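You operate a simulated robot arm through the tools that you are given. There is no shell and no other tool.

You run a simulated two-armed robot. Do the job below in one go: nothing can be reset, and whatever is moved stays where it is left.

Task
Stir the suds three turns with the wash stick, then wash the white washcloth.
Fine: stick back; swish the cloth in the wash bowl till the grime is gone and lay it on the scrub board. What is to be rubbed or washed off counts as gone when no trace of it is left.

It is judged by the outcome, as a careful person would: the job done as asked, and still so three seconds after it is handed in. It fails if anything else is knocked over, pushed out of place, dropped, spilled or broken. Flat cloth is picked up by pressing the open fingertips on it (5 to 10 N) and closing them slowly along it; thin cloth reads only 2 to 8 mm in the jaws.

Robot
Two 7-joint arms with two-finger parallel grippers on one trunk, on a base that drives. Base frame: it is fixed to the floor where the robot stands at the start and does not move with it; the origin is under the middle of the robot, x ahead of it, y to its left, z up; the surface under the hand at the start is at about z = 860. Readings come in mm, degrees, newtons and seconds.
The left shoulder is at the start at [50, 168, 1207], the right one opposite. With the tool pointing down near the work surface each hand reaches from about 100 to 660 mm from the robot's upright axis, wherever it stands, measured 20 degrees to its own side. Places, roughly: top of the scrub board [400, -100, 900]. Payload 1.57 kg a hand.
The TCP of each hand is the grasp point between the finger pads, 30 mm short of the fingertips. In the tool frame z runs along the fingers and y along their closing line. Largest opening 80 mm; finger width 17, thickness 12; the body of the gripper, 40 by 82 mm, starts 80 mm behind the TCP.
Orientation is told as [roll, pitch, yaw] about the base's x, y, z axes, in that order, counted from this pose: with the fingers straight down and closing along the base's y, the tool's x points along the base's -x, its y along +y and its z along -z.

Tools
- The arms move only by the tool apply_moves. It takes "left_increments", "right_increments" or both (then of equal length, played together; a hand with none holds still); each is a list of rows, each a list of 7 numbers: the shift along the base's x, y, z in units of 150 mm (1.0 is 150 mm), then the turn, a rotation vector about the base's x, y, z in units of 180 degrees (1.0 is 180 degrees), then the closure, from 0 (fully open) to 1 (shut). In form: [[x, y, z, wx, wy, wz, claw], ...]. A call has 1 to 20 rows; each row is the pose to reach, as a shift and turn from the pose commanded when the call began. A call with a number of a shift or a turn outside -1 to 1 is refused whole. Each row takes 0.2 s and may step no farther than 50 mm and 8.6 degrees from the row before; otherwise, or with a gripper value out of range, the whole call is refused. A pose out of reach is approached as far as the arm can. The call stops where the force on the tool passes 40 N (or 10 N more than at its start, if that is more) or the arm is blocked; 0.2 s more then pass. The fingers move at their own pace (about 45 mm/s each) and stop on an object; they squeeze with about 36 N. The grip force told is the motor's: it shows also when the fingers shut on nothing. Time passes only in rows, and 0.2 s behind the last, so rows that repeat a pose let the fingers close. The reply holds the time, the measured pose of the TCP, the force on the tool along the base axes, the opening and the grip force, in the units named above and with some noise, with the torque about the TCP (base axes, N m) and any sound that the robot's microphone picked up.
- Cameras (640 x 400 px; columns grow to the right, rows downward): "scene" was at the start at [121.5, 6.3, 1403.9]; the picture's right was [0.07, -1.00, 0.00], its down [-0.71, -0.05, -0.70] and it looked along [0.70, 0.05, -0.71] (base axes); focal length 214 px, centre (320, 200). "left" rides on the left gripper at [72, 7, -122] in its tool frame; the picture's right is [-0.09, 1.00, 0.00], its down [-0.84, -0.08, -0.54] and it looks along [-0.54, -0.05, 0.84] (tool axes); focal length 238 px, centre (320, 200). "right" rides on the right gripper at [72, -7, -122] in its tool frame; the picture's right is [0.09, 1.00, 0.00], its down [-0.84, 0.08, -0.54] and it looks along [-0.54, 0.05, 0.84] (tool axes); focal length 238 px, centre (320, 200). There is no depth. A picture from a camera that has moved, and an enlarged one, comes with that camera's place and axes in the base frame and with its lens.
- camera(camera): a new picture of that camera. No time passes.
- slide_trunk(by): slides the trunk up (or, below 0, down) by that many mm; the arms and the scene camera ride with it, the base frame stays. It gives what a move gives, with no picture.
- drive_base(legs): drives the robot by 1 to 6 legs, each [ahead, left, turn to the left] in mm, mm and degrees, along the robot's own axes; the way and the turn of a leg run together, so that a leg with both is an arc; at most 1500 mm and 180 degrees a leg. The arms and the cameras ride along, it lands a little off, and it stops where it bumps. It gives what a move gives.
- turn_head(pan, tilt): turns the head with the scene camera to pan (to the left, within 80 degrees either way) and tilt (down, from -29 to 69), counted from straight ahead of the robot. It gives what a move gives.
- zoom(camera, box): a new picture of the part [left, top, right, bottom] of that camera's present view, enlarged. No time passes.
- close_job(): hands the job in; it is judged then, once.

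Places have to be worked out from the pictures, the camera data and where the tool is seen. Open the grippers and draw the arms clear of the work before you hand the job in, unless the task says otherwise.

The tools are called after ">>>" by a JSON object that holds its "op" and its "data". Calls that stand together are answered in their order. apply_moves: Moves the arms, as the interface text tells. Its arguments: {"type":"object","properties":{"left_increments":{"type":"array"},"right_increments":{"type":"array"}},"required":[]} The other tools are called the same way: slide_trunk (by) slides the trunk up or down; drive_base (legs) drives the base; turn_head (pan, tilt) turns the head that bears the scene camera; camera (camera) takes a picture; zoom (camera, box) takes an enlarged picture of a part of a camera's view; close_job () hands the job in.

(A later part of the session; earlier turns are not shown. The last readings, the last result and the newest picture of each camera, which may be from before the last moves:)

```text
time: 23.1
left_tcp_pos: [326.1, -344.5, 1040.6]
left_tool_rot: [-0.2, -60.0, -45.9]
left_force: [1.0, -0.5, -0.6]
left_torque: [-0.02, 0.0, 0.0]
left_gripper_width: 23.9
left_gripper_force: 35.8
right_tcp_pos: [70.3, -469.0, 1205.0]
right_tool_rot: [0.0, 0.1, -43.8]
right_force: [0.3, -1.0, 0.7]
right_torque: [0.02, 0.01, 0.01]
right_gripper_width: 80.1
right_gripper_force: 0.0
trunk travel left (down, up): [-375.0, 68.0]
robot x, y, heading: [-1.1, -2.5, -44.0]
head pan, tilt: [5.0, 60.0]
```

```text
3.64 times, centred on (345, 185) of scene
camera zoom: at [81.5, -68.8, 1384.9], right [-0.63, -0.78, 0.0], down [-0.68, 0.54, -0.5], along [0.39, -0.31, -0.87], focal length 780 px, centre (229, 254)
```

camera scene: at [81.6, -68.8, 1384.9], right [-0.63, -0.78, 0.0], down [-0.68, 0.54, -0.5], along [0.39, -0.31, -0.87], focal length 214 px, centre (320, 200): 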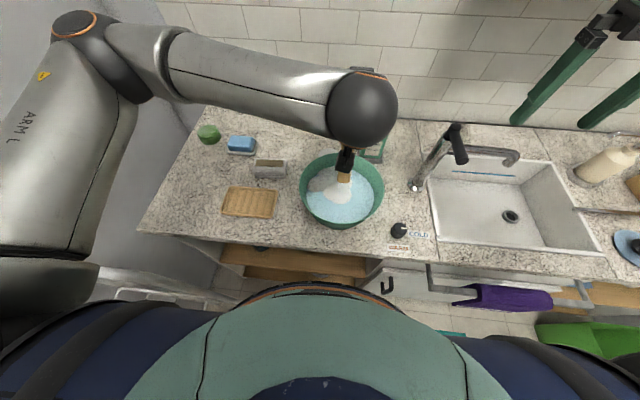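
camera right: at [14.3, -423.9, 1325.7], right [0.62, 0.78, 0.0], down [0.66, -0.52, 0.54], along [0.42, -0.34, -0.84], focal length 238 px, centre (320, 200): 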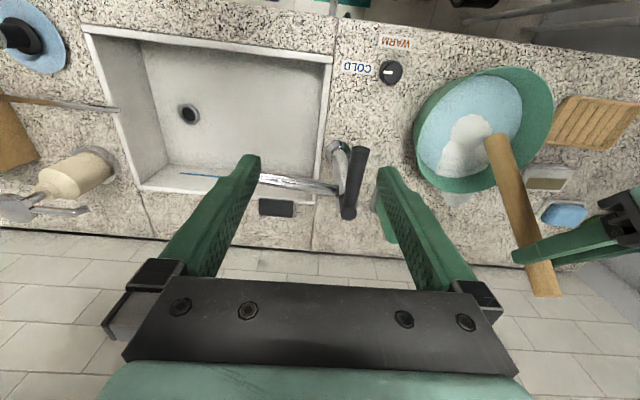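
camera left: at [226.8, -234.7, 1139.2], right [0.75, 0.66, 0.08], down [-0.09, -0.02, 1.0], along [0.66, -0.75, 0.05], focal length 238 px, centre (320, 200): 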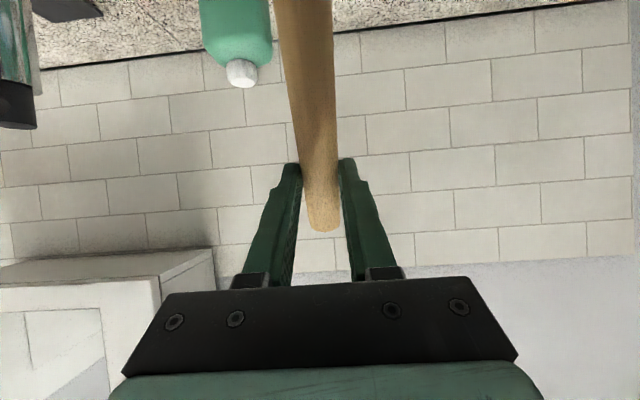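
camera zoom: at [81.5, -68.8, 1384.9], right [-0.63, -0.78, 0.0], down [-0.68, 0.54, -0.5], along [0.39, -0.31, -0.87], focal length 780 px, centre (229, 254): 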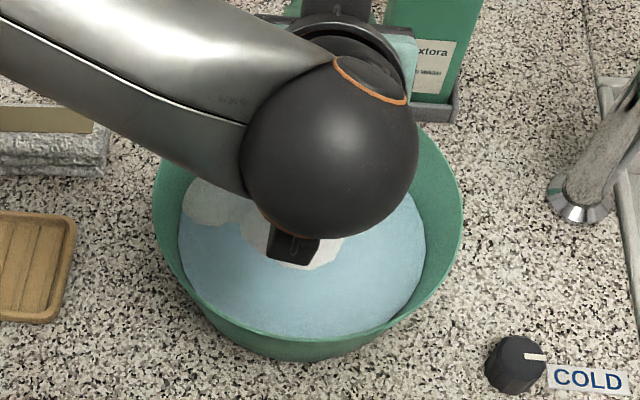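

The stick goes cleanly into the foam with no contact. I'll stir now, moving out 33 mm from the centre and making the first full, gentle turn.

>>> {"op": "apply_moves", "data": {"left_increments": [[0.11, 0, 0, 0, 0, 0, 1], [0.22, 0, 0, 0, 0, 0, 1], [0.2033, 0.0842, 0, 0, 0, 0, 1], [0.1556, 0.1556, 0, 0, 0, 0, 1], [0.0842, 0.2033, 0, 0, 0, 0, 1], [0, 0.22, 0, 0, 0, 0, 1], [-0.0842, 0.2033, 0, 0, 0, 0, 1], [-0.1556, 0.1556, 0, 0, 0, 0, 1], [-0.2033, 0.0842, 0, 0, 0, 0, 1], [-0.22, 0, 0, 0, 0, 0, 1], [-0.2033, -0.0842, 0, 0, 0, 0, 1], [-0.1556, -0.1556, 0, 0, 0, 0, 1], [-0.0842, -0.2033, 0, 0, 0, 0, 1], [0, -0.22, 0, 0, 0, 0, 1], [0.0842, -0.2033, 0, 0, 0, 0, 1], [0.1556, -0.1556, 0, 0, 0, 0, 1], [0.2033, -0.0842, 0, 0, 0, 0, 1], [0.22, 0, 0, 0, 0, 0, 1]]}}

>>> {"op": "zoom", "data": {"camera": "right", "box": [390, 50, 600, 220]}}

```text
time: 26.9
left_tcp_pos: [359.2, -343.5, 1041.4]
left_tool_rot: [0.0, -59.9, -46.0]
left_force: [-0.2, 0.8, -1.0]
left_torque: [0.02, -0.01, 0.01]
left_gripper_width: 23.6
left_gripper_force: 35.9
right_tcp_pos: [69.7, -469.3, 1205.8]
right_tool_rot: [-0.1, 0.0, -43.8]
right_force: [-0.1, -1.2, -0.1]
right_torque: [-0.02, -0.02, -0.03]
right_gripper_width: 80.1
right_gripper_force: 0.2
trunk travel left (down, up): [-375.0, 68.0]
robot x, y, heading: [4.3, 1.5, -43.7]
head pan, tilt: [5.0, 60.0]
```

```text
2.35 times, centred on (495, 135) of right
camera zoom: at [14.4, -423.7, 1325.8], right [0.62, 0.78, 0.0], down [0.66, -0.52, 0.54], along [0.42, -0.34, -0.84], focal length 561 px, centre (-92, 353)
```

zoom: 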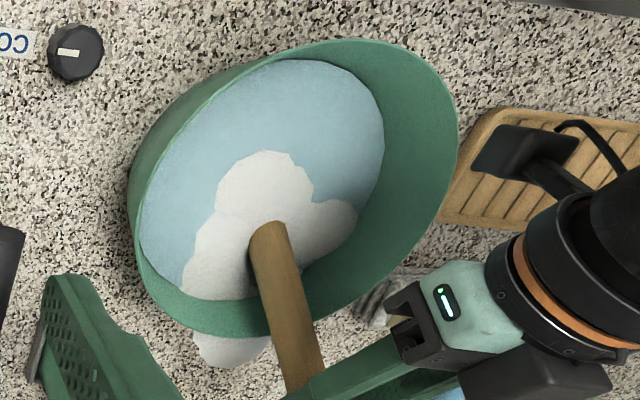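

The first turn is done: the bowl hasn't moved and the forces are near zero. Second turn next.

>>> {"op": "apply_moves", "data": {"left_increments": [[-0.0167, 0.0842, 0, 0, 0, 0, 1], [-0.0644, 0.1556, 0, 0, 0, 0, 1], [-0.1358, 0.2033, 0, 0, 0, 0, 1], [-0.22, 0.22, 0, 0, 0, 0, 1], [-0.3042, 0.2033, 0, 0, 0, 0, 1], [-0.3756, 0.1556, 0, 0, 0, 0, 1], [-0.4233, 0.0842, 0, 0, 0, 0, 1], [-0.44, 0, 0, 0, 0, 0, 1], [-0.4233, -0.0842, 0, 0, 0, 0, 1], [-0.3756, -0.1556, 0, 0, 0, 0, 1], [-0.3042, -0.2033, 0, 0, 0, 0, 1], [-0.22, -0.22, 0, 0, 0, 0, 1], [-0.1358, -0.2033, 0, 0, 0, 0, 1], [-0.0644, -0.1556, 0, 0, 0, 0, 1], [-0.0167, -0.0842, 0, 0, 0, 0, 1], [0, 0, 0, 0, 0, 0, 1]]}}

```text
time: 30.4
left_tcp_pos: [360.0, -341.6, 1040.3]
left_tool_rot: [0.1, -59.9, -46.0]
left_force: [-0.7, 0.0, -0.7]
left_torque: [0.01, -0.04, -0.01]
left_gripper_width: 23.9
left_gripper_force: 36.2
right_tcp_pos: [70.5, -468.7, 1204.5]
right_tool_rot: [0.0, 0.0, -43.8]
right_force: [-0.4, -0.1, -0.5]
right_torque: [-0.01, -0.02, -0.03]
right_gripper_width: 79.8
right_gripper_force: 0.0
trunk travel left (down, up): [-375.0, 68.0]
robot x, y, heading: [-1.6, -1.8, -43.8]
head pan, tilt: [5.0, 60.0]
```

The second turn is done with no contact. I'll make the third turn with a few degrees of overlap, then bring the stick back to the middle.

>>> {"op": "apply_moves", "data": {"left_increments": [[-0.0167, 0.0842, 0, 0, 0, 0, 1], [-0.0644, 0.1556, 0, 0, 0, 0, 1], [-0.1358, 0.2033, 0, 0, 0, 0, 1], [-0.22, 0.22, 0, 0, 0, 0, 1], [-0.3042, 0.2033, 0, 0, 0, 0, 1], [-0.3756, 0.1556, 0, 0, 0, 0, 1], [-0.4233, 0.0842, 0, 0, 0, 0, 1], [-0.44, 0, 0, 0, 0, 0, 1], [-0.4233, -0.0842, 0, 0, 0, 0, 1], [-0.3756, -0.1556, 0, 0, 0, 0, 1], [-0.3042, -0.2033, 0, 0, 0, 0, 1], [-0.22, -0.22, 0, 0, 0, 0, 1], [-0.1358, -0.2033, 0, 0, 0, 0, 1], [-0.0644, -0.1556, 0, 0, 0, 0, 1], [-0.0167, -0.0842, 0, 0, 0, 0, 1], [0, 0, 0, 0, 0, 0, 1], [-0.006, 0.045, 0, 0, 0, 0, 1], [-0.11, 0.03, 0, 0, 0, 0, 1], [-0.22, 0, 0, 0, 0, 0, 1]]}}

>>> {"op": "zoom", "data": {"camera": "right", "box": [390, 50, 600, 220]}}

```text
time: 34.4
left_tcp_pos: [326.1, -344.2, 1042.5]
left_tool_rot: [-0.2, -60.1, -46.0]
left_force: [0.4, -0.2, -0.5]
left_torque: [-0.03, 0.01, -0.03]
left_gripper_width: 23.8
left_gripper_force: 35.6
right_tcp_pos: [69.9, -468.8, 1205.6]
right_tool_rot: [0.2, 0.0, -43.7]
right_force: [0.7, 0.7, 0.8]
right_torque: [-0.01, -0.01, 0.01]
right_gripper_width: 80.1
right_gripper_force: 0.0
trunk travel left (down, up): [-375.0, 68.0]
robot x, y, heading: [1.9, -1.8, -44.0]
head pan, tilt: [5.0, 60.0]
```

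```text
2.35 times, centred on (495, 135) of right
camera zoom: at [14.1, -424.1, 1325.6], right [0.62, 0.78, 0.0], down [0.66, -0.52, 0.54], along [0.42, -0.34, -0.84], focal length 561 px, centre (-92, 353)
```

zoom: 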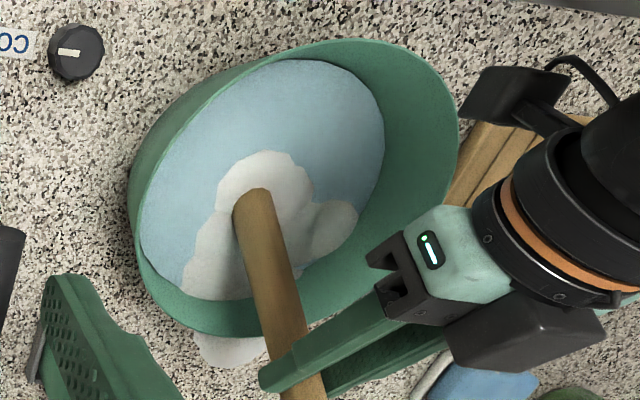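

Three turns are done with the stick tip about 20 mm under the foam surface throughout, and the bowl never moved. I'll lift the stick straight out and let it drip over the bowl.

>>> {"op": "apply_moves", "data": {"left_increments": [[0, 0, 0.12, 0, 0, 0, 1], [0, 0, 0.26, 0, 0, 0, 1], [0, 0, 0.4, 0, 0, 0, 1], [0, 0, 0.54, 0, 0, 0, 1], [0, 0, 0.66, 0, 0, 0, 1], [0, 0, 0.66, 0, 0, 0, 1], [0, 0, 0.66, 0, 0, 0, 1], [0, 0, 0.66, 0, 0, 0, 1], [0, 0, 0.66, 0, 0, 0, 1], [0, 0, 0.66, 0, 0, 0, 1]]}}

>>> {"op": "zoom", "data": {"camera": "right", "box": [390, 50, 600, 220]}}

```text
time: 36.5
left_tcp_pos: [326.5, -344.3, 1140.4]
left_tool_rot: [-0.1, -60.0, -45.9]
left_force: [0.4, -0.2, -1.2]
left_torque: [-0.01, -0.01, -0.02]
left_gripper_width: 23.9
left_gripper_force: 35.8
right_tcp_pos: [69.9, -468.1, 1204.7]
right_tool_rot: [-0.1, 0.0, -43.9]
right_force: [0.4, -0.5, -0.7]
right_torque: [0.03, -0.02, 0.0]
right_gripper_width: 79.8
right_gripper_force: 0.0
trunk travel left (down, up): [-375.0, 68.0]
robot x, y, heading: [-3.3, -2.2, -43.8]
head pan, tilt: [5.0, 60.0]
```

```text
2.35 times, centred on (495, 135) of right
camera zoom: at [14.3, -423.9, 1325.7], right [0.62, 0.78, 0.0], down [0.66, -0.52, 0.54], along [0.42, -0.34, -0.84], focal length 561 px, centre (-92, 353)
```

zoom: 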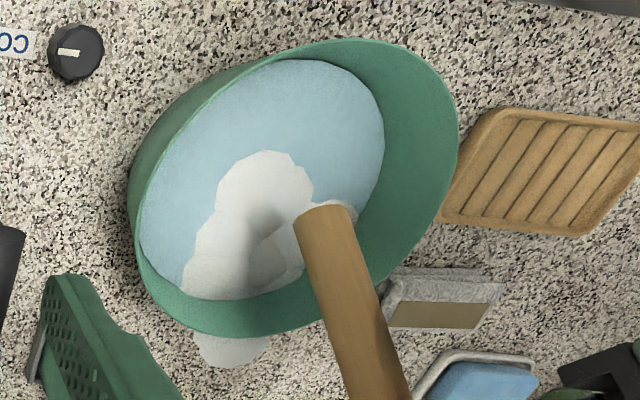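

The stick is out of the water and still firmly held at the same angle. I'll carry it back along the same path, undoing the tilt.

>>> {"op": "apply_moves", "data": {"left_increments": [[0.193, 0.195, 0, 0.016, 0.0154, 0, 1], [0.387, 0.389, 0, 0.032, 0.0309, 0, 1], [0.58, 0.584, 0, 0.048, 0.0463, 0, 1], [0.774, 0.778, 0, 0.064, 0.0618, 0, 1], [0.967, 0.973, 0, 0.0799, 0.0772, 0, 1]]}}

>>> {"op": "apply_moves", "data": {"left_increments": [[0.2, 0.192, -0.137, 0.032, 0.0309, 0, 1], [0.4, 0.384, -0.275, 0.0639, 0.0618, 0, 1], [0.6, 0.576, -0.412, 0.0959, 0.0927, 0, 1], [0.8, 0.768, -0.549, 0.1278, 0.1236, 0, 1], [1.0, 0.96, -0.687, 0.1598, 0.1544, 0, 1]]}}

>>> {"op": "turn_head", "data": {"pan": 30, "tilt": 50}}

>>> {"op": "camera", "data": {"camera": "scene"}}

>>> {"op": "camera", "data": {"camera": "left"}}

```text
time: 37.8
left_tcp_pos: [470.3, -197.4, 1140.5]
left_tool_rot: [-0.2, -40.1, -46.0]
left_force: [-0.5, 0.4, -0.7]
left_torque: [-0.01, 0.01, -0.01]
left_gripper_width: 24.0
left_gripper_force: 35.2
right_tcp_pos: [71.0, -468.3, 1205.0]
right_tool_rot: [0.0, 0.0, -43.8]
right_force: [1.2, 0.1, 0.2]
right_torque: [-0.01, 0.03, -0.01]
right_gripper_width: 80.0
right_gripper_force: 0.1
trunk travel left (down, up): [-375.0, 68.0]
robot x, y, heading: [3.9, 1.7, -43.9]
head pan, tilt: [5.0, 60.0]
```

```text
time: 39.0
left_tcp_pos: [619.3, -54.2, 1036.2]
left_tool_rot: [-0.1, 0.1, -45.9]
left_force: [-0.6, 0.6, 0.0]
left_torque: [-0.03, 0.0, 0.03]
left_gripper_width: 24.0
left_gripper_force: 35.4
right_tcp_pos: [71.5, -468.2, 1206.6]
right_tool_rot: [0.0, 0.0, -43.8]
right_force: [0.3, -0.2, 0.1]
right_torque: [0.03, 0.02, 0.02]
right_gripper_width: 80.1
right_gripper_force: 0.1
trunk travel left (down, up): [-375.0, 68.0]
robot x, y, heading: [1.4, -1.8, -43.5]
head pan, tilt: [5.0, 60.0]
```

```text
time: 39.8
left_tcp_pos: [619.1, -55.1, 1037.7]
left_tool_rot: [0.0, 0.0, -46.1]
left_force: [-0.5, 0.0, -0.1]
left_torque: [-0.05, 0.0, -0.03]
left_gripper_width: 23.9
left_gripper_force: 35.5
right_tcp_pos: [70.2, -469.3, 1205.1]
right_tool_rot: [0.1, 0.0, -43.6]
right_force: [-0.3, 0.8, -0.3]
right_torque: [-0.03, 0.0, 0.01]
right_gripper_width: 80.1
right_gripper_force: 0.0
trunk travel left (down, up): [-375.0, 68.0]
robot x, y, heading: [-2.6, -0.3, -43.8]
head pan, tilt: [30.0, 50.0]
```

```text
taken
camera scene: at [104.3, -45.4, 1397.4], right [-0.24, -0.97, 0.0], down [-0.74, 0.18, -0.64], along [0.62, -0.15, -0.77], focal length 214 px, centre (320, 200)
```

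scene: 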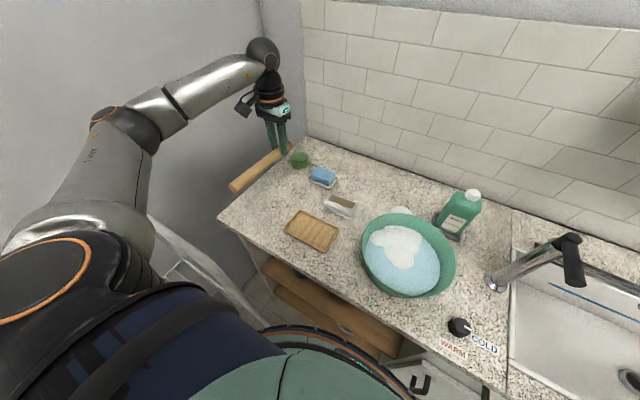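

```text
taken
camera left: at [574.0, 3.5, 1159.0], right [0.78, 0.63, 0.0], down [0.53, -0.65, 0.54], along [0.34, -0.42, -0.84], focal length 238 px, centre (320, 200)
```

left: 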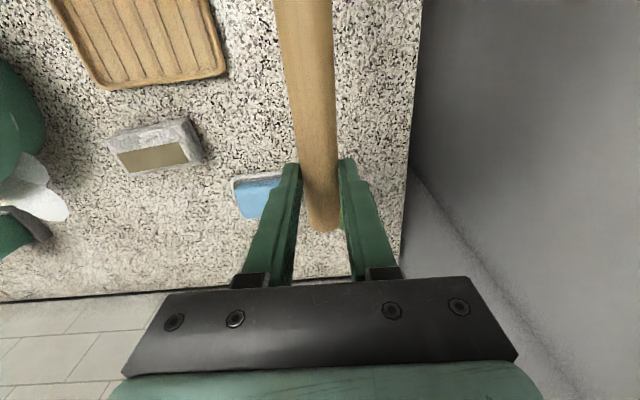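

I'm back above the original spot, about 2 mm off in x, which I'll correct. I'll lower the stick to its original resting height.

>>> {"op": "apply_moves", "data": {"left_increments": [[0.0153, 0.002, -0.25, 0, 0, 0, 1], [0.0153, 0.002, -0.5, 0, 0, 0, 1], [0.0153, 0.002, -0.72, 0, 0, 0, 1], [0.0153, 0.002, -0.86, 0, 0, 0, 1], [0.0153, 0.002, -0.92, 0, 0, 0, 1], [0.0153, 0.002, -0.943, 0, 0, 0, 1]]}}

>>> {"op": "camera", "data": {"camera": "left"}}

>>> {"op": "camera", "data": {"camera": "scene"}}

```text
time: 41.2
left_tcp_pos: [624.1, -52.4, 895.0]
left_tool_rot: [0.0, 0.0, -45.9]
left_force: [0.4, 0.3, -0.2]
left_torque: [0.11, 0.06, 0.02]
left_gripper_width: 24.0
left_gripper_force: 35.9
right_tcp_pos: [68.7, -468.3, 1205.9]
right_tool_rot: [-0.1, 0.0, -43.8]
right_force: [1.2, 0.7, -0.6]
right_torque: [0.03, 0.02, 0.0]
right_gripper_width: 80.0
right_gripper_force: 0.1
trunk travel left (down, up): [-375.0, 68.0]
robot x, y, heading: [3.0, -0.7, -43.9]
head pan, tilt: [30.0, 50.0]
```

```text
taken
camera left: at [577.6, 4.2, 1017.1], right [0.78, 0.63, 0.0], down [0.53, -0.66, 0.54], along [0.34, -0.42, -0.84], focal length 238 px, centre (320, 200)
```

left: 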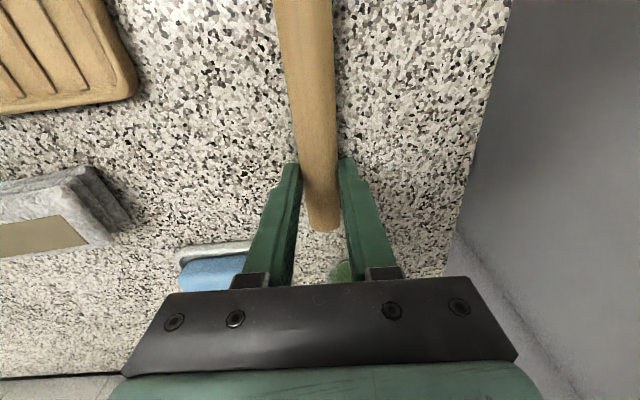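

```text
taken
camera scene: at [104.2, -45.3, 1397.5], right [-0.24, -0.97, 0.0], down [-0.74, 0.18, -0.64], along [0.62, -0.15, -0.77], focal length 214 px, centre (320, 200)
```

scene: 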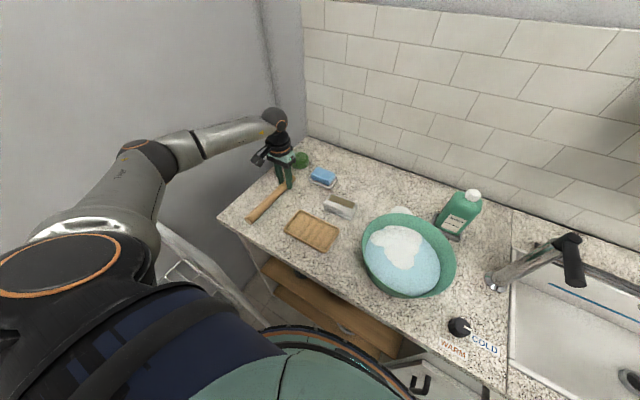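

The stick rests at its original spot, within 2 mm, and a slight torque shows it has touched down. I'll open the fingers gently and rise.

>>> {"op": "apply_moves", "data": {"left_increments": [[0, 0, -0.003, 0, 0, 0, 0.9], [0, 0, -0.003, 0, 0, 0, 0.65], [0, 0, -0.003, 0, 0, 0, 0.6], [0, 0, -0.003, 0, 0, 0, 0.4], [0, 0, -0.003, 0, 0, 0, 0.2], [0, 0, -0.003, 0, 0, 0, 0.0], [0, 0, -0.003, 0, 0, 0, 0.0], [0, 0, 0.1, 0, 0, 0, 0], [0, 0, 0.3, 0, 0, 0, 0], [0, 0, 0.6, 0, 0, 0, 0], [0, 0, 0.9, 0, 0, 0, 0]]}}

>>> {"op": "camera", "data": {"camera": "left"}}

>>> {"op": "camera", "data": {"camera": "scene"}}

```text
time: 43.6
left_tcp_pos: [622.6, -53.9, 1030.3]
left_tool_rot: [0.1, -0.1, -46.0]
left_force: [0.7, 0.7, 0.0]
left_torque: [-0.01, 0.02, -0.01]
left_gripper_width: 79.8
left_gripper_force: 0.1
right_tcp_pos: [69.4, -468.3, 1205.3]
right_tool_rot: [0.0, 0.0, -43.7]
right_force: [-0.1, -0.4, -0.3]
right_torque: [0.0, 0.0, 0.0]
right_gripper_width: 80.1
right_gripper_force: 0.1
trunk travel left (down, up): [-375.0, 68.0]
robot x, y, heading: [-1.7, 1.4, -43.8]
head pan, tilt: [30.0, 50.0]
```

```text
taken
camera left: at [577.1, 3.6, 1152.4], right [0.78, 0.63, 0.0], down [0.53, -0.66, 0.54], along [0.34, -0.42, -0.84], focal length 238 px, centre (320, 200)
```

left: 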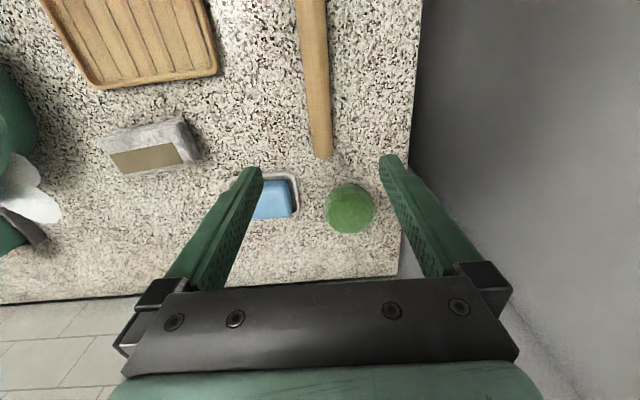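

```text
taken
camera scene: at [104.0, -45.4, 1397.4], right [-0.24, -0.97, 0.0], down [-0.74, 0.18, -0.64], along [0.62, -0.15, -0.77], focal length 214 px, centre (320, 200)
```

scene: 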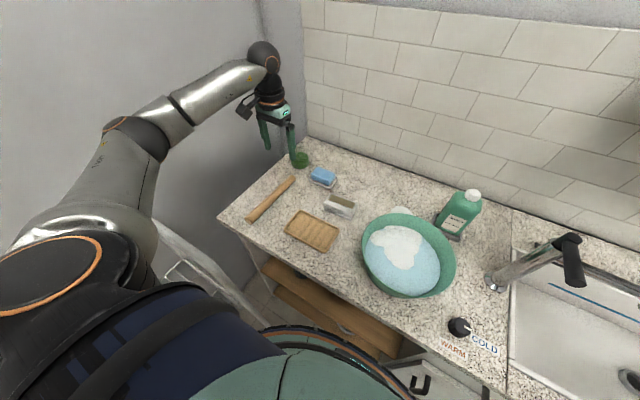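

The stick is back where it lay. Next is the cloth, so I'll zoom to measure its outline and orientation from here.

>>> {"op": "zoom", "data": {"camera": "left", "box": [60, 80, 240, 200]}}

>>> {"op": "zoom", "data": {"camera": "scene", "box": [270, 170, 400, 270]}}

```text
3.33 times, centred on (150, 140) of left
camera zoom: at [577.1, 3.6, 1152.4], right [0.78, 0.63, 0.0], down [0.53, -0.66, 0.54], along [0.34, -0.42, -0.84], focal length 794 px, centre (887, 400)
```

zoom: 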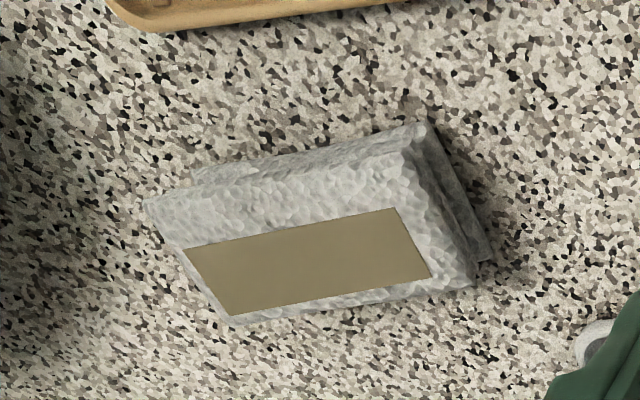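

```text
4.00 times, centred on (335, 220) of scene
camera zoom: at [104.0, -45.4, 1397.4], right [-0.24, -0.97, 0.0], down [-0.74, 0.18, -0.64], along [0.62, -0.15, -0.77], focal length 858 px, centre (260, 120)
```

zoom: 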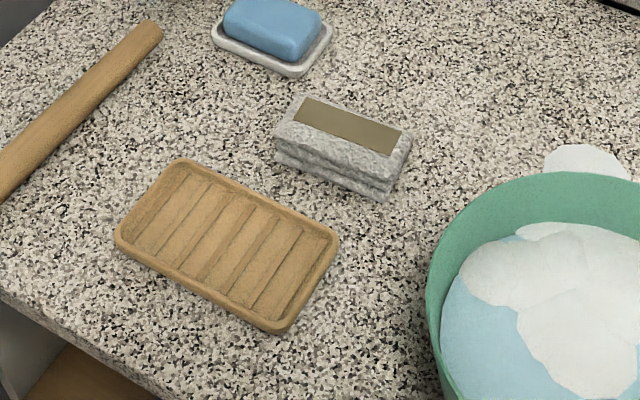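

The cloth is folded in two layers, about 100 × 50 × 30 mm, centred near (487,−200). Its long side runs at about 48° and the grime patch is on top. I'll move above it and turn the hand so the fingers close across its short side.

>>> {"op": "apply_moves", "data": {"left_increments": [[-0.082, -0.088, 0.02, 0, 0, -0.0435, 0], [-0.164, -0.177, 0.04, 0, 0, -0.087, 0], [-0.246, -0.265, 0.04, 0, 0, -0.1304, 0], [-0.328, -0.354, 0.04, 0, 0, -0.1739, 0], [-0.41, -0.442, 0.04, 0, 0, -0.2174, 0], [-0.493, -0.531, 0.04, 0, 0, -0.2609, 0], [-0.575, -0.619, 0.04, 0, 0, -0.3043, 0], [-0.657, -0.708, 0.04, 0, 0, -0.3478, 0], [-0.739, -0.796, 0.04, 0, 0, -0.3913, 0], [-0.821, -0.885, 0.04, 0, 0, -0.4348, 0], [-0.903, -0.973, 0.04, 0, 0, -0.478, 0]]}}

>>> {"op": "camera", "data": {"camera": "left"}}

>>> {"op": "camera", "data": {"camera": "scene"}}

```text
time: 46.0
left_tcp_pos: [334.6, -180.5, 1043.7]
left_tool_rot: [3.4, 0.1, -119.1]
left_force: [-0.4, 0.3, 0.4]
left_torque: [-0.02, -0.03, -0.01]
left_gripper_width: 79.8
left_gripper_force: 0.0
left hand out of reach, approached as far as the arm can: row 3, 4, 5, 6, 7, 8, 9, 10, 11
right_tcp_pos: [72.1, -467.7, 1206.6]
right_tool_rot: [0.1, 0.0, -43.7]
right_force: [0.5, -0.5, -0.4]
right_torque: [0.0, -0.01, -0.05]
right_gripper_width: 79.9
right_gripper_force: 0.1
trunk travel left (down, up): [-375.0, 68.0]
robot x, y, heading: [1.4, -2.6, -43.7]
head pan, tilt: [30.0, 50.0]
```

```text
taken
camera left: at [368.8, -116.8, 1166.4], right [0.82, -0.56, 0.06], down [-0.5, -0.68, 0.53], along [-0.26, -0.47, -0.84], focal length 238 px, centre (320, 200)
```

left: 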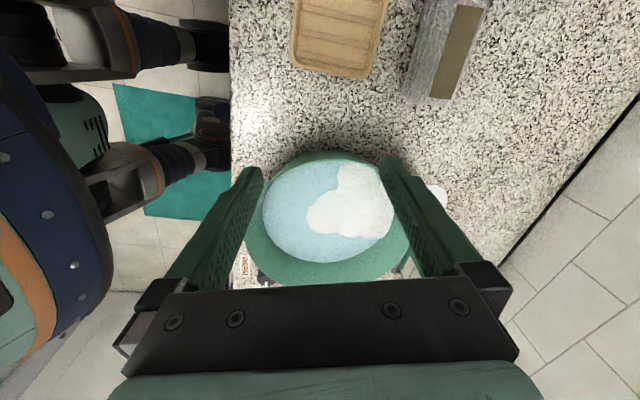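

```text
taken
camera scene: at [105.6, -44.5, 1397.4], right [-0.24, -0.97, 0.0], down [-0.74, 0.18, -0.64], along [0.62, -0.15, -0.77], focal length 214 px, centre (320, 200)
```

scene: 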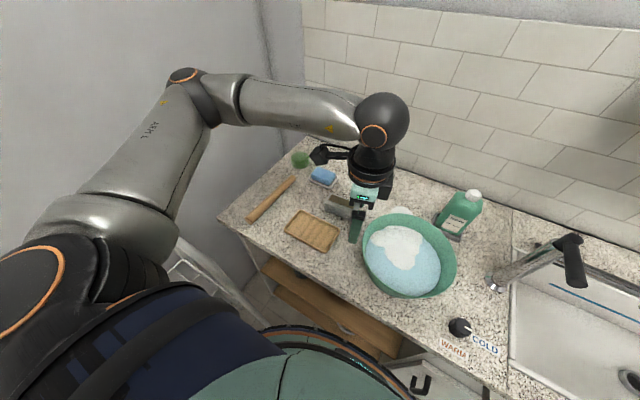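

Turning that way ran out of wrist range, so the hand stopped short at (335,−180), but it is at z = 1044 and nothing was touched. I'll turn back the way I came and rise a little, then try the opposite turn.

>>> {"op": "apply_moves", "data": {"left_increments": [[0, 0, 0.05, 0, 0, 0.0435, 0], [0, 0, 0.1, 0, 0, 0.087, 0], [0, 0, 0.15, 0, 0, 0.1304, 0], [0, 0, 0.2, 0, 0, 0.1739, 0], [0, 0, 0.25, 0, 0, 0.2174, 0], [0, 0, 0.3, 0, 0, 0.2609, 0], [0, 0, 0.3, 0, 0, 0.3043, 0], [0, 0, 0.3, 0, 0, 0.3478, 0], [0, 0, 0.3, 0, 0, 0.3913, 0], [0, 0, 0.3, 0, 0, 0.4348, 0], [0, 0, 0.3, 0, 0, 0.478, 0]]}}

>>> {"op": "camera", "data": {"camera": "scene"}}

```text
time: 48.4
left_tcp_pos: [333.5, -182.5, 1090.3]
left_tool_rot: [3.4, 0.2, -32.9]
left_force: [0.0, -0.6, 0.2]
left_torque: [0.01, 0.05, -0.03]
left_gripper_width: 80.2
left_gripper_force: 0.0
right_tcp_pos: [69.6, -469.1, 1204.6]
right_tool_rot: [0.1, 0.0, -43.8]
right_force: [-0.1, 0.3, -0.4]
right_torque: [-0.01, 0.01, -0.04]
right_gripper_width: 80.3
right_gripper_force: 0.0
trunk travel left (down, up): [-375.0, 68.0]
robot x, y, heading: [3.0, 0.3, -43.8]
head pan, tilt: [30.0, 50.0]
```

```text
taken
camera scene: at [104.3, -45.4, 1397.4], right [-0.24, -0.97, 0.0], down [-0.74, 0.18, -0.64], along [0.62, -0.15, -0.77], focal length 214 px, centre (320, 200)
```

scene: 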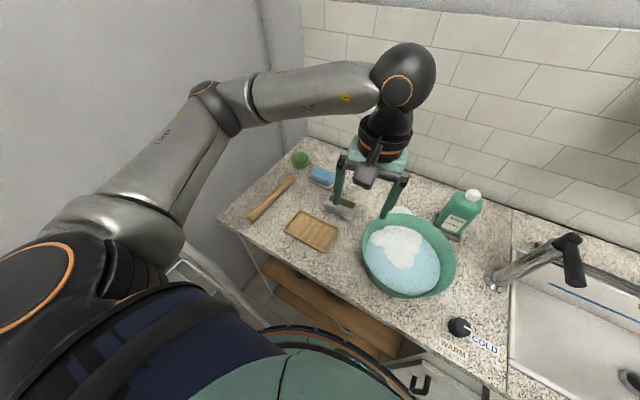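

The turn applied from the pose actually reached, so the hand is now at (333,−182,1090), yaw −33, with a 3.4° roll left over. I'll level the roll and move over the cloth, then try the yaw the other way.

>>> {"op": "apply_moves", "data": {"left_increments": [[0.25, -0.03, -0.05, -0.004, 0.0026, 0, 0], [0.5, -0.06, -0.1, -0.008, 0.0051, 0, 0], [0.75, -0.09, -0.15, -0.012, 0.0077, 0, 0], [1.0, -0.12, -0.2, -0.0159, 0.0103, 0, 0]]}}

>>> {"op": "apply_moves", "data": {"left_increments": [[0, 0, 0, 0, 0, 0.045, 0], [0, 0, 0, 0, 0, 0.09, 0], [0, 0, 0, 0, 0, 0.135, 0], [0, 0, 0, 0, 0, 0.18, 0]]}}

```text
time: 49.4
left_tcp_pos: [483.4, -199.9, 1059.3]
left_tool_rot: [-0.1, 0.2, -33.0]
left_force: [-0.3, 0.0, -0.2]
left_torque: [0.02, 0.0, 0.02]
left_gripper_width: 80.1
left_gripper_force: 0.0
right_tcp_pos: [70.5, -467.5, 1205.5]
right_tool_rot: [0.0, 0.0, -43.7]
right_force: [-0.8, 0.5, -0.5]
right_torque: [-0.02, 0.02, -0.02]
right_gripper_width: 80.1
right_gripper_force: 0.0
trunk travel left (down, up): [-375.0, 68.0]
robot x, y, heading: [-4.4, 1.5, -43.9]
head pan, tilt: [30.0, 50.0]
```

```text
time: 50.4
left_tcp_pos: [482.6, -199.2, 1059.9]
left_tool_rot: [-0.1, 0.2, -0.5]
left_force: [0.8, 0.1, -0.7]
left_torque: [-0.01, -0.03, -0.04]
left_gripper_width: 80.0
left_gripper_force: 0.0
right_tcp_pos: [70.0, -468.4, 1204.2]
right_tool_rot: [0.1, -0.1, -43.8]
right_force: [1.2, -0.3, 0.3]
right_torque: [-0.05, 0.01, 0.03]
right_gripper_width: 79.6
right_gripper_force: 0.0
trunk travel left (down, up): [-375.0, 68.0]
robot x, y, heading: [-0.6, 1.9, -43.9]
head pan, tilt: [30.0, 50.0]
```

That direction works and the position is held. I'll complete the turn to yaw ≈ 48 and look.

>>> {"op": "apply_moves", "data": {"left_increments": [[0, 0, 0, 0, 0, 0.045, 0], [0, 0, 0, 0, 0, 0.09, 0], [0, 0, 0, 0, 0, 0.135, 0], [0, 0, 0, 0, 0, 0.18, 0], [0, 0, 0, 0, 0, 0.225, 0], [0, 0, 0, 0, 0, 0.267, 0]]}}

>>> {"op": "camera", "data": {"camera": "left"}}

>>> {"op": "camera", "data": {"camera": "scene"}}

```text
time: 51.8
left_tcp_pos: [484.3, -200.5, 1060.1]
left_tool_rot: [0.0, 0.3, 47.5]
left_force: [-0.2, -0.2, -0.3]
left_torque: [-0.03, 0.0, 0.06]
left_gripper_width: 80.2
left_gripper_force: 0.1
right_tcp_pos: [70.1, -467.3, 1204.9]
right_tool_rot: [0.0, 0.0, -43.8]
right_force: [0.4, 0.4, -0.4]
right_torque: [0.01, 0.01, 0.02]
right_gripper_width: 80.1
right_gripper_force: 0.0
trunk travel left (down, up): [-375.0, 68.0]
robot x, y, heading: [-1.4, -1.4, -43.7]
head pan, tilt: [30.0, 50.0]
```

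```text
taken
camera left: at [429.9, -247.0, 1182.0], right [-0.67, 0.74, 0.0], down [0.62, 0.57, 0.54], along [0.4, 0.36, -0.84], focal length 238 px, centre (320, 200)
```

left: 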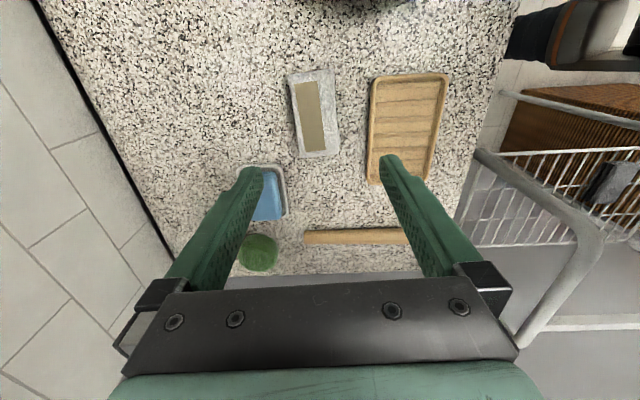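

```text
taken
camera scene: at [104.3, -45.3, 1397.4], right [-0.24, -0.97, 0.0], down [-0.74, 0.18, -0.64], along [0.62, -0.15, -0.77], focal length 214 px, centre (320, 200)
```

scene: 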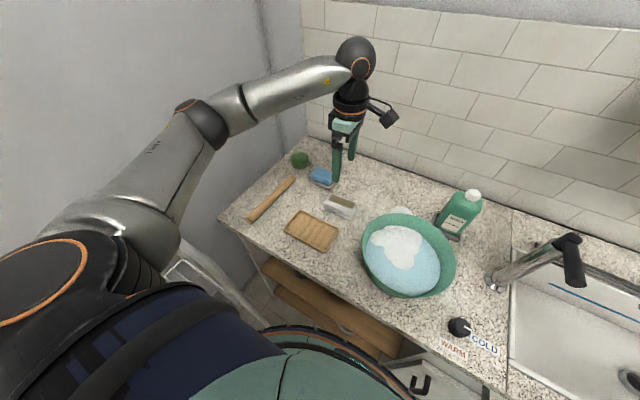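

The hand is right over the cloth area. I'll zoom the wrist view to fix the cloth's centre and angle under the fingers.

>>> {"op": "zoom", "data": {"camera": "left", "box": [250, 40, 470, 200]}}

```text
2.50 times, centred on (360, 120) of left
camera zoom: at [429.9, -247.0, 1182.0], right [-0.67, 0.74, 0.0], down [0.62, 0.57, 0.54], along [0.4, 0.36, -0.84], focal length 596 px, centre (220, 400)
```

zoom: 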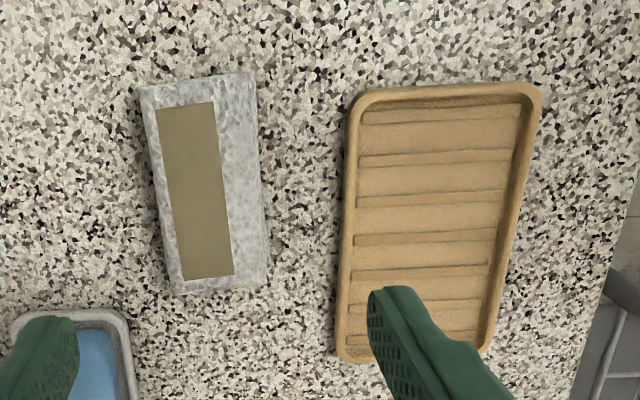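

From this view the cloth top is centred near (485,−204), about 97 × 48 mm, with its long axis at about 49.5°. I'll correct by a few millimetres and under 2° of yaw, and come down to z ≈ 935 for a check before straddling it.

>>> {"op": "apply_moves", "data": {"left_increments": [[0.003, -0.012, -0.21, 0, 0, 0.004, 0], [0.007, -0.025, -0.42, 0, 0, 0.008, 0], [0.007, -0.025, -0.63, 0, 0, 0.01, 0], [0.007, -0.025, -0.83, 0, 0, 0.01, 0]]}}

>>> {"op": "camera", "data": {"camera": "left"}}

>>> {"op": "zoom", "data": {"camera": "scene", "box": [270, 130, 430, 260]}}

```text
time: 52.8
left_tcp_pos: [485.2, -203.5, 937.2]
left_tool_rot: [-0.1, 0.2, 49.2]
left_force: [0.7, -0.3, 0.4]
left_torque: [0.02, -0.02, 0.0]
left_gripper_width: 80.0
left_gripper_force: 0.0
right_tcp_pos: [70.0, -467.9, 1205.5]
right_tool_rot: [0.1, 0.0, -43.8]
right_force: [0.5, 0.1, 0.0]
right_torque: [-0.02, 0.02, 0.02]
right_gripper_width: 80.0
right_gripper_force: 0.1
trunk travel left (down, up): [-375.0, 68.0]
robot x, y, heading: [-4.4, 3.5, -43.8]
head pan, tilt: [30.0, 50.0]
```

```text
taken
camera left: at [432.9, -252.2, 1057.8], right [-0.69, 0.72, 0.0], down [0.61, 0.58, 0.54], along [0.39, 0.37, -0.84], focal length 238 px, centre (320, 200)
```

left: 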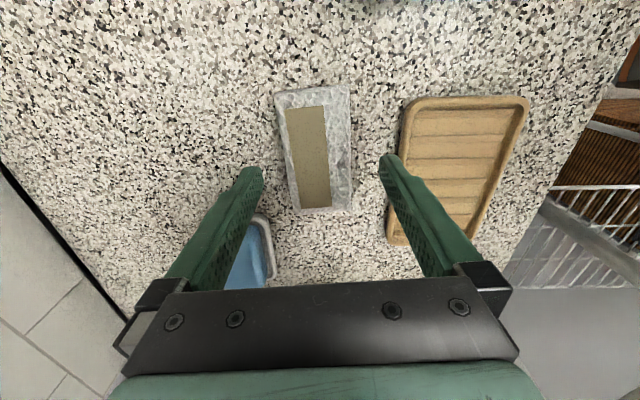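

```text
3.08 times, centred on (350, 195) of scene
camera zoom: at [104.5, -45.4, 1397.5], right [-0.24, -0.97, 0.0], down [-0.74, 0.18, -0.64], along [0.62, -0.15, -0.77], focal length 660 px, centre (228, 215)
```

zoom: 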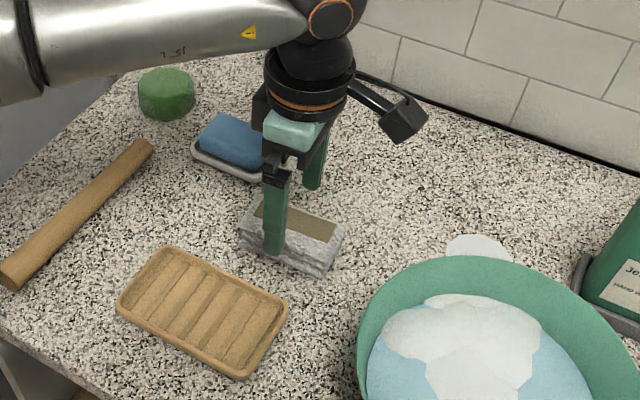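

The cloth is centred between the fingers, within 1 mm. I'll lower the last 43 mm to just above the counter.

>>> {"op": "apply_moves", "data": {"left_increments": [[0, 0, -0.1, 0, 0, 0, 0], [0, 0, -0.2, 0, 0, 0, 0], [0, 0, -0.26, 0, 0, 0, 0], [0, 0, -0.28, 0, 0, 0, 0]]}}

>>> {"op": "camera", "data": {"camera": "left"}}

```text
time: 53.8
left_tcp_pos: [486.0, -203.5, 894.3]
left_tool_rot: [0.0, 0.2, 49.2]
left_force: [-0.5, -0.6, 0.0]
left_torque: [0.01, -0.05, 0.0]
left_gripper_width: 80.2
left_gripper_force: 0.0
right_tcp_pos: [69.2, -468.2, 1206.2]
right_tool_rot: [0.0, 0.0, -43.8]
right_force: [-0.3, 1.1, 0.5]
right_torque: [0.0, 0.0, 0.01]
right_gripper_width: 80.2
right_gripper_force: 0.0
trunk travel left (down, up): [-375.0, 68.0]
robot x, y, heading: [-3.1, -1.0, -43.8]
head pan, tilt: [30.0, 50.0]
```

```text
taken
camera left: at [432.2, -252.1, 1015.7], right [-0.69, 0.72, 0.0], down [0.61, 0.58, 0.54], along [0.39, 0.37, -0.84], focal length 238 px, centre (320, 200)
```

left: 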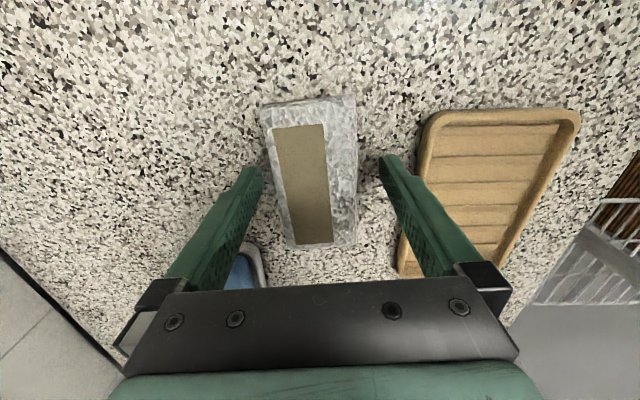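

The fingers straddle the cloth evenly with no contact. I'll close slowly on it.

>>> {"op": "apply_moves", "data": {"left_increments": [[0, 0, 0, 0, 0, 0, 0.12], [0, 0, 0, 0, 0, 0, 0.24], [0, 0, 0, 0, 0, 0, 0.34], [0, 0, 0, 0, 0, 0, 0.42], [0, 0, 0, 0, 0, 0, 0.5], [0, 0, 0, 0, 0, 0, 0.6], [0, 0, 0, 0, 0, 0, 0.75], [0, 0, 0, 0, 0, 0, 1.0], [0, 0, 0, 0, 0, 0, 1.0], [0, 0, 0, 0, 0, 0, 1.0]]}}

>>> {"op": "camera", "data": {"camera": "left"}}

>>> {"op": "zoom", "data": {"camera": "scene", "box": [270, 130, 430, 260]}}

```text
time: 56.0
left_tcp_pos: [484.8, -203.5, 893.9]
left_tool_rot: [0.0, 0.2, 49.2]
left_force: [-0.3, 0.7, -0.2]
left_torque: [0.01, 0.01, 0.01]
left_gripper_width: 53.8
left_gripper_force: 35.9
right_tcp_pos: [70.6, -468.9, 1204.6]
right_tool_rot: [0.0, 0.0, -43.8]
right_force: [1.2, 1.0, -0.5]
right_torque: [0.01, -0.01, 0.04]
right_gripper_width: 79.6
right_gripper_force: 0.1
trunk travel left (down, up): [-375.0, 68.0]
robot x, y, heading: [4.2, 2.6, -43.9]
head pan, tilt: [30.0, 50.0]
```

```text
taken
camera left: at [432.3, -252.0, 1015.9], right [-0.69, 0.72, 0.0], down [0.61, 0.58, 0.54], along [0.39, 0.37, -0.84], focal length 238 px, centre (320, 200)
```

left: 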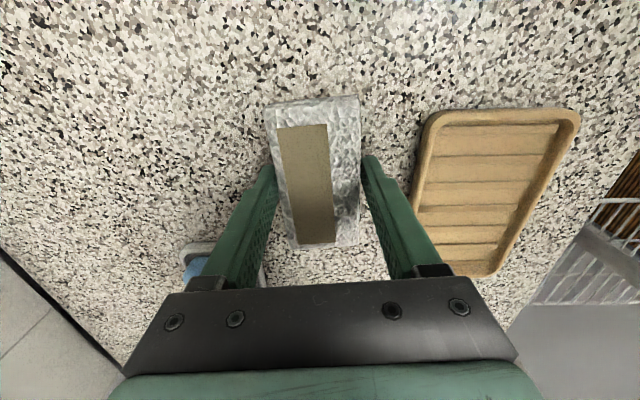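

```text
3.08 times, centred on (350, 195) of scene
camera zoom: at [104.3, -45.4, 1397.4], right [-0.24, -0.97, 0.0], down [-0.74, 0.18, -0.64], along [0.62, -0.15, -0.77], focal length 660 px, centre (228, 215)
```

zoom: 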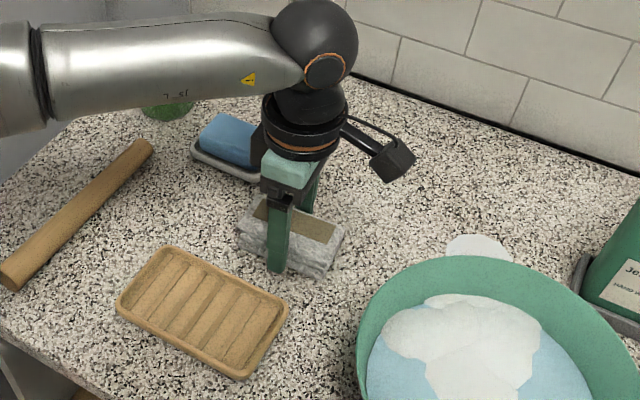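

The cloth is gripped across 54 mm with full force. I'll lift slowly and check that it comes along.

>>> {"op": "apply_moves", "data": {"left_increments": [[0, 0, 0.05, 0, 0, 0, 1], [0, 0, 0.15, 0, 0, 0, 1], [0, 0, 0.35, 0, 0, 0, 1], [0, 0, 0.6, 0, 0, 0, 1], [0, 0, 0.85, 0, 0, 0, 1], [0, 0, 1.0, 0, 0, 0, 1]]}}

>>> {"op": "camera", "data": {"camera": "left"}}

>>> {"op": "camera", "data": {"camera": "scene"}}

```text
time: 57.4
left_tcp_pos: [485.9, -202.9, 1044.7]
left_tool_rot: [0.0, 0.2, 49.3]
left_force: [-0.5, 0.4, -1.5]
left_torque: [-0.04, 0.03, 0.03]
left_gripper_width: 54.0
left_gripper_force: 35.6
right_tcp_pos: [69.8, -467.9, 1206.2]
right_tool_rot: [-0.1, 0.0, -43.7]
right_force: [1.0, -0.3, -0.6]
right_torque: [0.02, 0.01, 0.02]
right_gripper_width: 80.2
right_gripper_force: 0.0
trunk travel left (down, up): [-375.0, 68.0]
robot x, y, heading: [1.8, 3.2, -43.9]
head pan, tilt: [30.0, 50.0]
```

```text
taken
camera left: at [432.2, -251.3, 1165.8], right [-0.69, 0.72, 0.0], down [0.61, 0.58, 0.54], along [0.39, 0.37, -0.84], focal length 238 px, centre (320, 200)
```

left: 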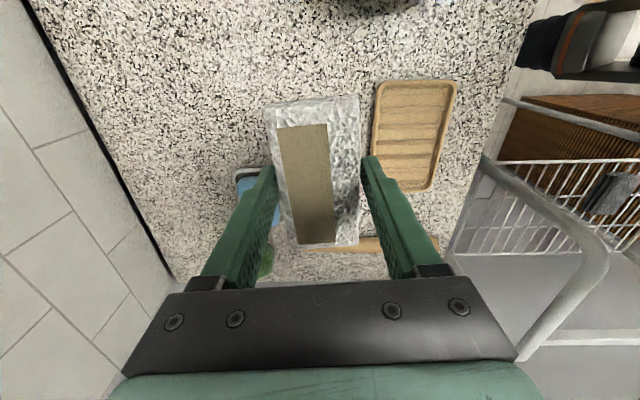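

```text
taken
camera scene: at [104.2, -45.4, 1397.4], right [-0.24, -0.97, 0.0], down [-0.74, 0.18, -0.64], along [0.62, -0.15, -0.77], focal length 214 px, centre (320, 200)
```

scene: 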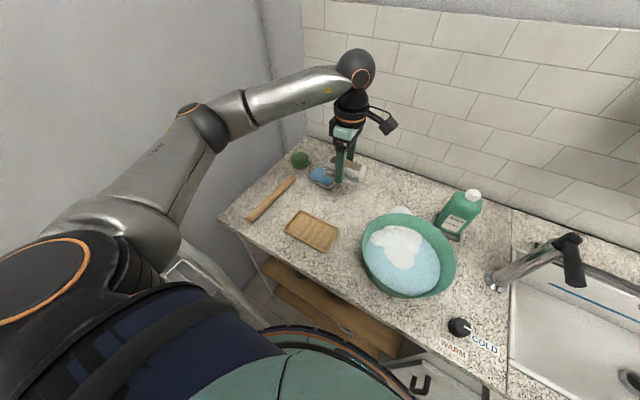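

The cloth came up rigidly with about 1 N of weight. I'll carry it over to the bowl at this height.

>>> {"op": "apply_moves", "data": {"left_increments": [[-0.233, -0.102, 0, 0, 0, 0, 1], [-0.467, -0.203, 0, 0, 0, 0, 1], [-0.7, -0.305, 0, 0, 0, 0, 1], [-0.933, -0.407, 0, 0, 0, 0, 1]]}}

>>> {"op": "apply_moves", "data": {"left_increments": [[-0.228, -0.1, 0, 0, 0, 0, 1], [-0.457, -0.2, 0, 0, 0, 0, 1]]}}

>>> {"op": "turn_head", "data": {"pan": 5, "tilt": 60}}

>>> {"op": "camera", "data": {"camera": "scene"}}

>>> {"op": "camera", "data": {"camera": "left"}}

>>> {"op": "zoom", "data": {"camera": "right", "box": [390, 50, 600, 220]}}

```text
time: 58.4
left_tcp_pos: [343.7, -264.6, 1044.1]
left_tool_rot: [-0.1, 0.1, 49.2]
left_force: [-0.4, 0.7, 0.2]
left_torque: [0.0, -0.03, 0.03]
left_gripper_width: 53.6
left_gripper_force: 36.5
right_tcp_pos: [69.8, -469.8, 1204.5]
right_tool_rot: [0.1, 0.1, -43.8]
right_force: [-0.1, 0.6, -0.1]
right_torque: [0.0, 0.0, -0.03]
right_gripper_width: 80.0
right_gripper_force: 0.1
trunk travel left (down, up): [-375.0, 68.0]
robot x, y, heading: [0.6, -2.1, -43.6]
head pan, tilt: [30.0, 50.0]
```

```text
time: 59.0
left_tcp_pos: [275.2, -294.8, 1043.7]
left_tool_rot: [0.0, 0.2, 49.3]
left_force: [-0.2, -0.3, -0.5]
left_torque: [0.01, 0.02, 0.0]
left_gripper_width: 53.7
left_gripper_force: 36.4
right_tcp_pos: [69.4, -468.4, 1203.6]
right_tool_rot: [0.1, 0.1, -43.8]
right_force: [0.6, -0.2, 0.8]
right_torque: [0.02, 0.0, -0.01]
right_gripper_width: 80.2
right_gripper_force: 0.1
trunk travel left (down, up): [-375.0, 68.0]
robot x, y, heading: [1.7, 2.7, -43.5]
head pan, tilt: [30.0, 50.0]
```

```text
time: 59.9
left_tcp_pos: [276.8, -292.8, 1044.6]
left_tool_rot: [0.0, 0.2, 49.1]
left_force: [-0.2, -0.7, 0.4]
left_torque: [0.02, 0.0, -0.01]
left_gripper_width: 54.0
left_gripper_force: 36.1
right_tcp_pos: [70.0, -469.3, 1205.2]
right_tool_rot: [0.0, 0.0, -43.9]
right_force: [-0.4, -0.6, 0.6]
right_torque: [-0.02, 0.01, -0.02]
right_gripper_width: 80.1
right_gripper_force: 0.1
trunk travel left (down, up): [-375.0, 68.0]
robot x, y, heading: [1.4, -0.2, -44.0]
head pan, tilt: [5.0, 60.0]
```

```text
taken
camera scene: at [81.5, -68.7, 1384.9], right [-0.63, -0.78, 0.0], down [-0.68, 0.54, -0.5], along [0.39, -0.31, -0.87], focal length 214 px, centre (320, 200)
```

scene: 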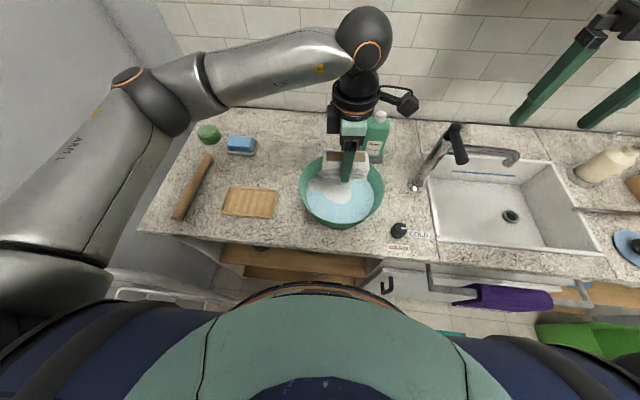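

```text
taken
camera left: at [224.2, -341.8, 1165.8], right [-0.69, 0.72, 0.0], down [0.61, 0.58, 0.54], along [0.39, 0.37, -0.84], focal length 238 px, centre (320, 200)
```

left: 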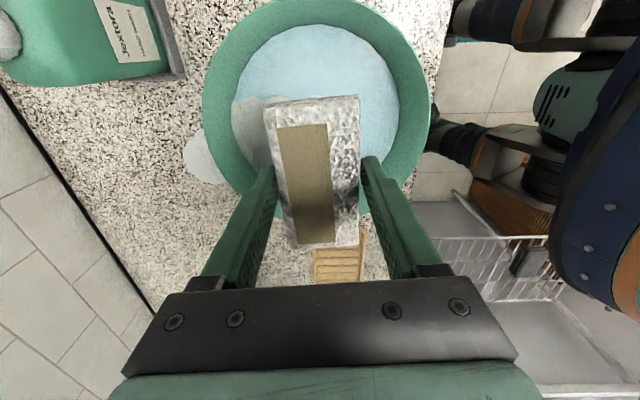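

```text
2.35 times, centred on (495, 135) of right
camera zoom: at [14.3, -423.9, 1325.7], right [0.62, 0.78, 0.0], down [0.66, -0.52, 0.54], along [0.42, -0.34, -0.84], focal length 561 px, centre (-92, 353)
```

zoom: 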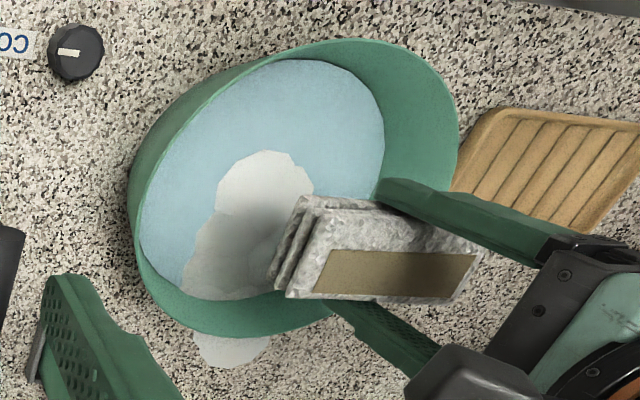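

Left, right and scene views all agree on the bowl centre, (277,−294), with the water surface at roughly z ≈ 890–898. The cloth is centred over it, and I'll lower it to the water surface first.

>>> {"op": "apply_moves", "data": {"left_increments": [[0, 0, -0.15, 0, 0, 0, 1], [0, 0, -0.3, 0, 0, 0, 1], [0, 0, -0.45, 0, 0, 0, 1], [0, 0, -0.6, 0, 0, 0, 1], [0, 0, -0.73, 0, 0, 0, 1]]}}

>>> {"op": "camera", "data": {"camera": "left"}}

>>> {"op": "zoom", "data": {"camera": "right", "box": [390, 50, 600, 220]}}

```text
time: 61.1
left_tcp_pos: [275.3, -292.9, 933.4]
left_tool_rot: [0.1, 0.4, 49.1]
left_force: [0.1, -0.1, 0.1]
left_torque: [-0.02, -0.01, 0.03]
left_gripper_width: 53.8
left_gripper_force: 35.2
right_tcp_pos: [70.5, -468.8, 1204.6]
right_tool_rot: [0.0, 0.0, -43.9]
right_force: [-0.4, 0.2, 0.0]
right_torque: [-0.01, 0.01, -0.02]
right_gripper_width: 80.1
right_gripper_force: 0.0
trunk travel left (down, up): [-375.0, 68.0]
robot x, y, heading: [-0.5, 0.7, -44.0]
head pan, tilt: [5.0, 60.0]
```

```text
taken
camera left: at [224.0, -343.0, 1055.9], right [-0.69, 0.72, 0.0], down [0.61, 0.58, 0.54], along [0.39, 0.37, -0.84], focal length 238 px, centre (320, 200)
```

left: 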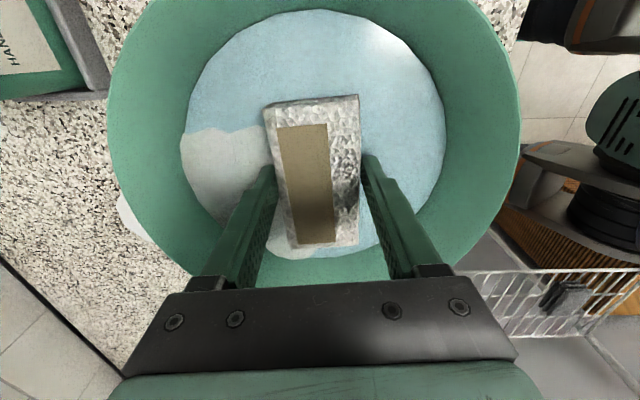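

```text
2.35 times, centred on (495, 135) of right
camera zoom: at [14.4, -423.9, 1325.7], right [0.62, 0.78, 0.0], down [0.66, -0.52, 0.54], along [0.42, -0.34, -0.84], focal length 561 px, centre (-92, 353)
```

zoom: 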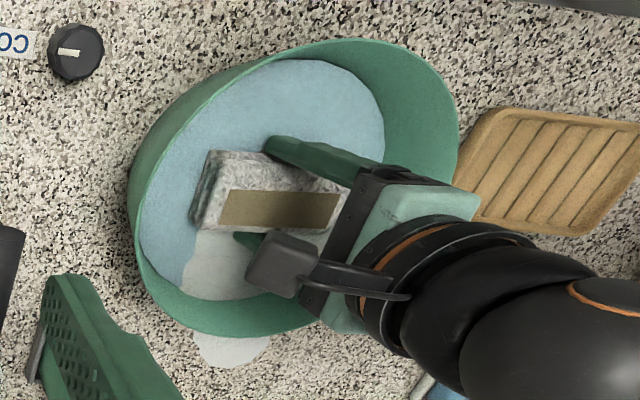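

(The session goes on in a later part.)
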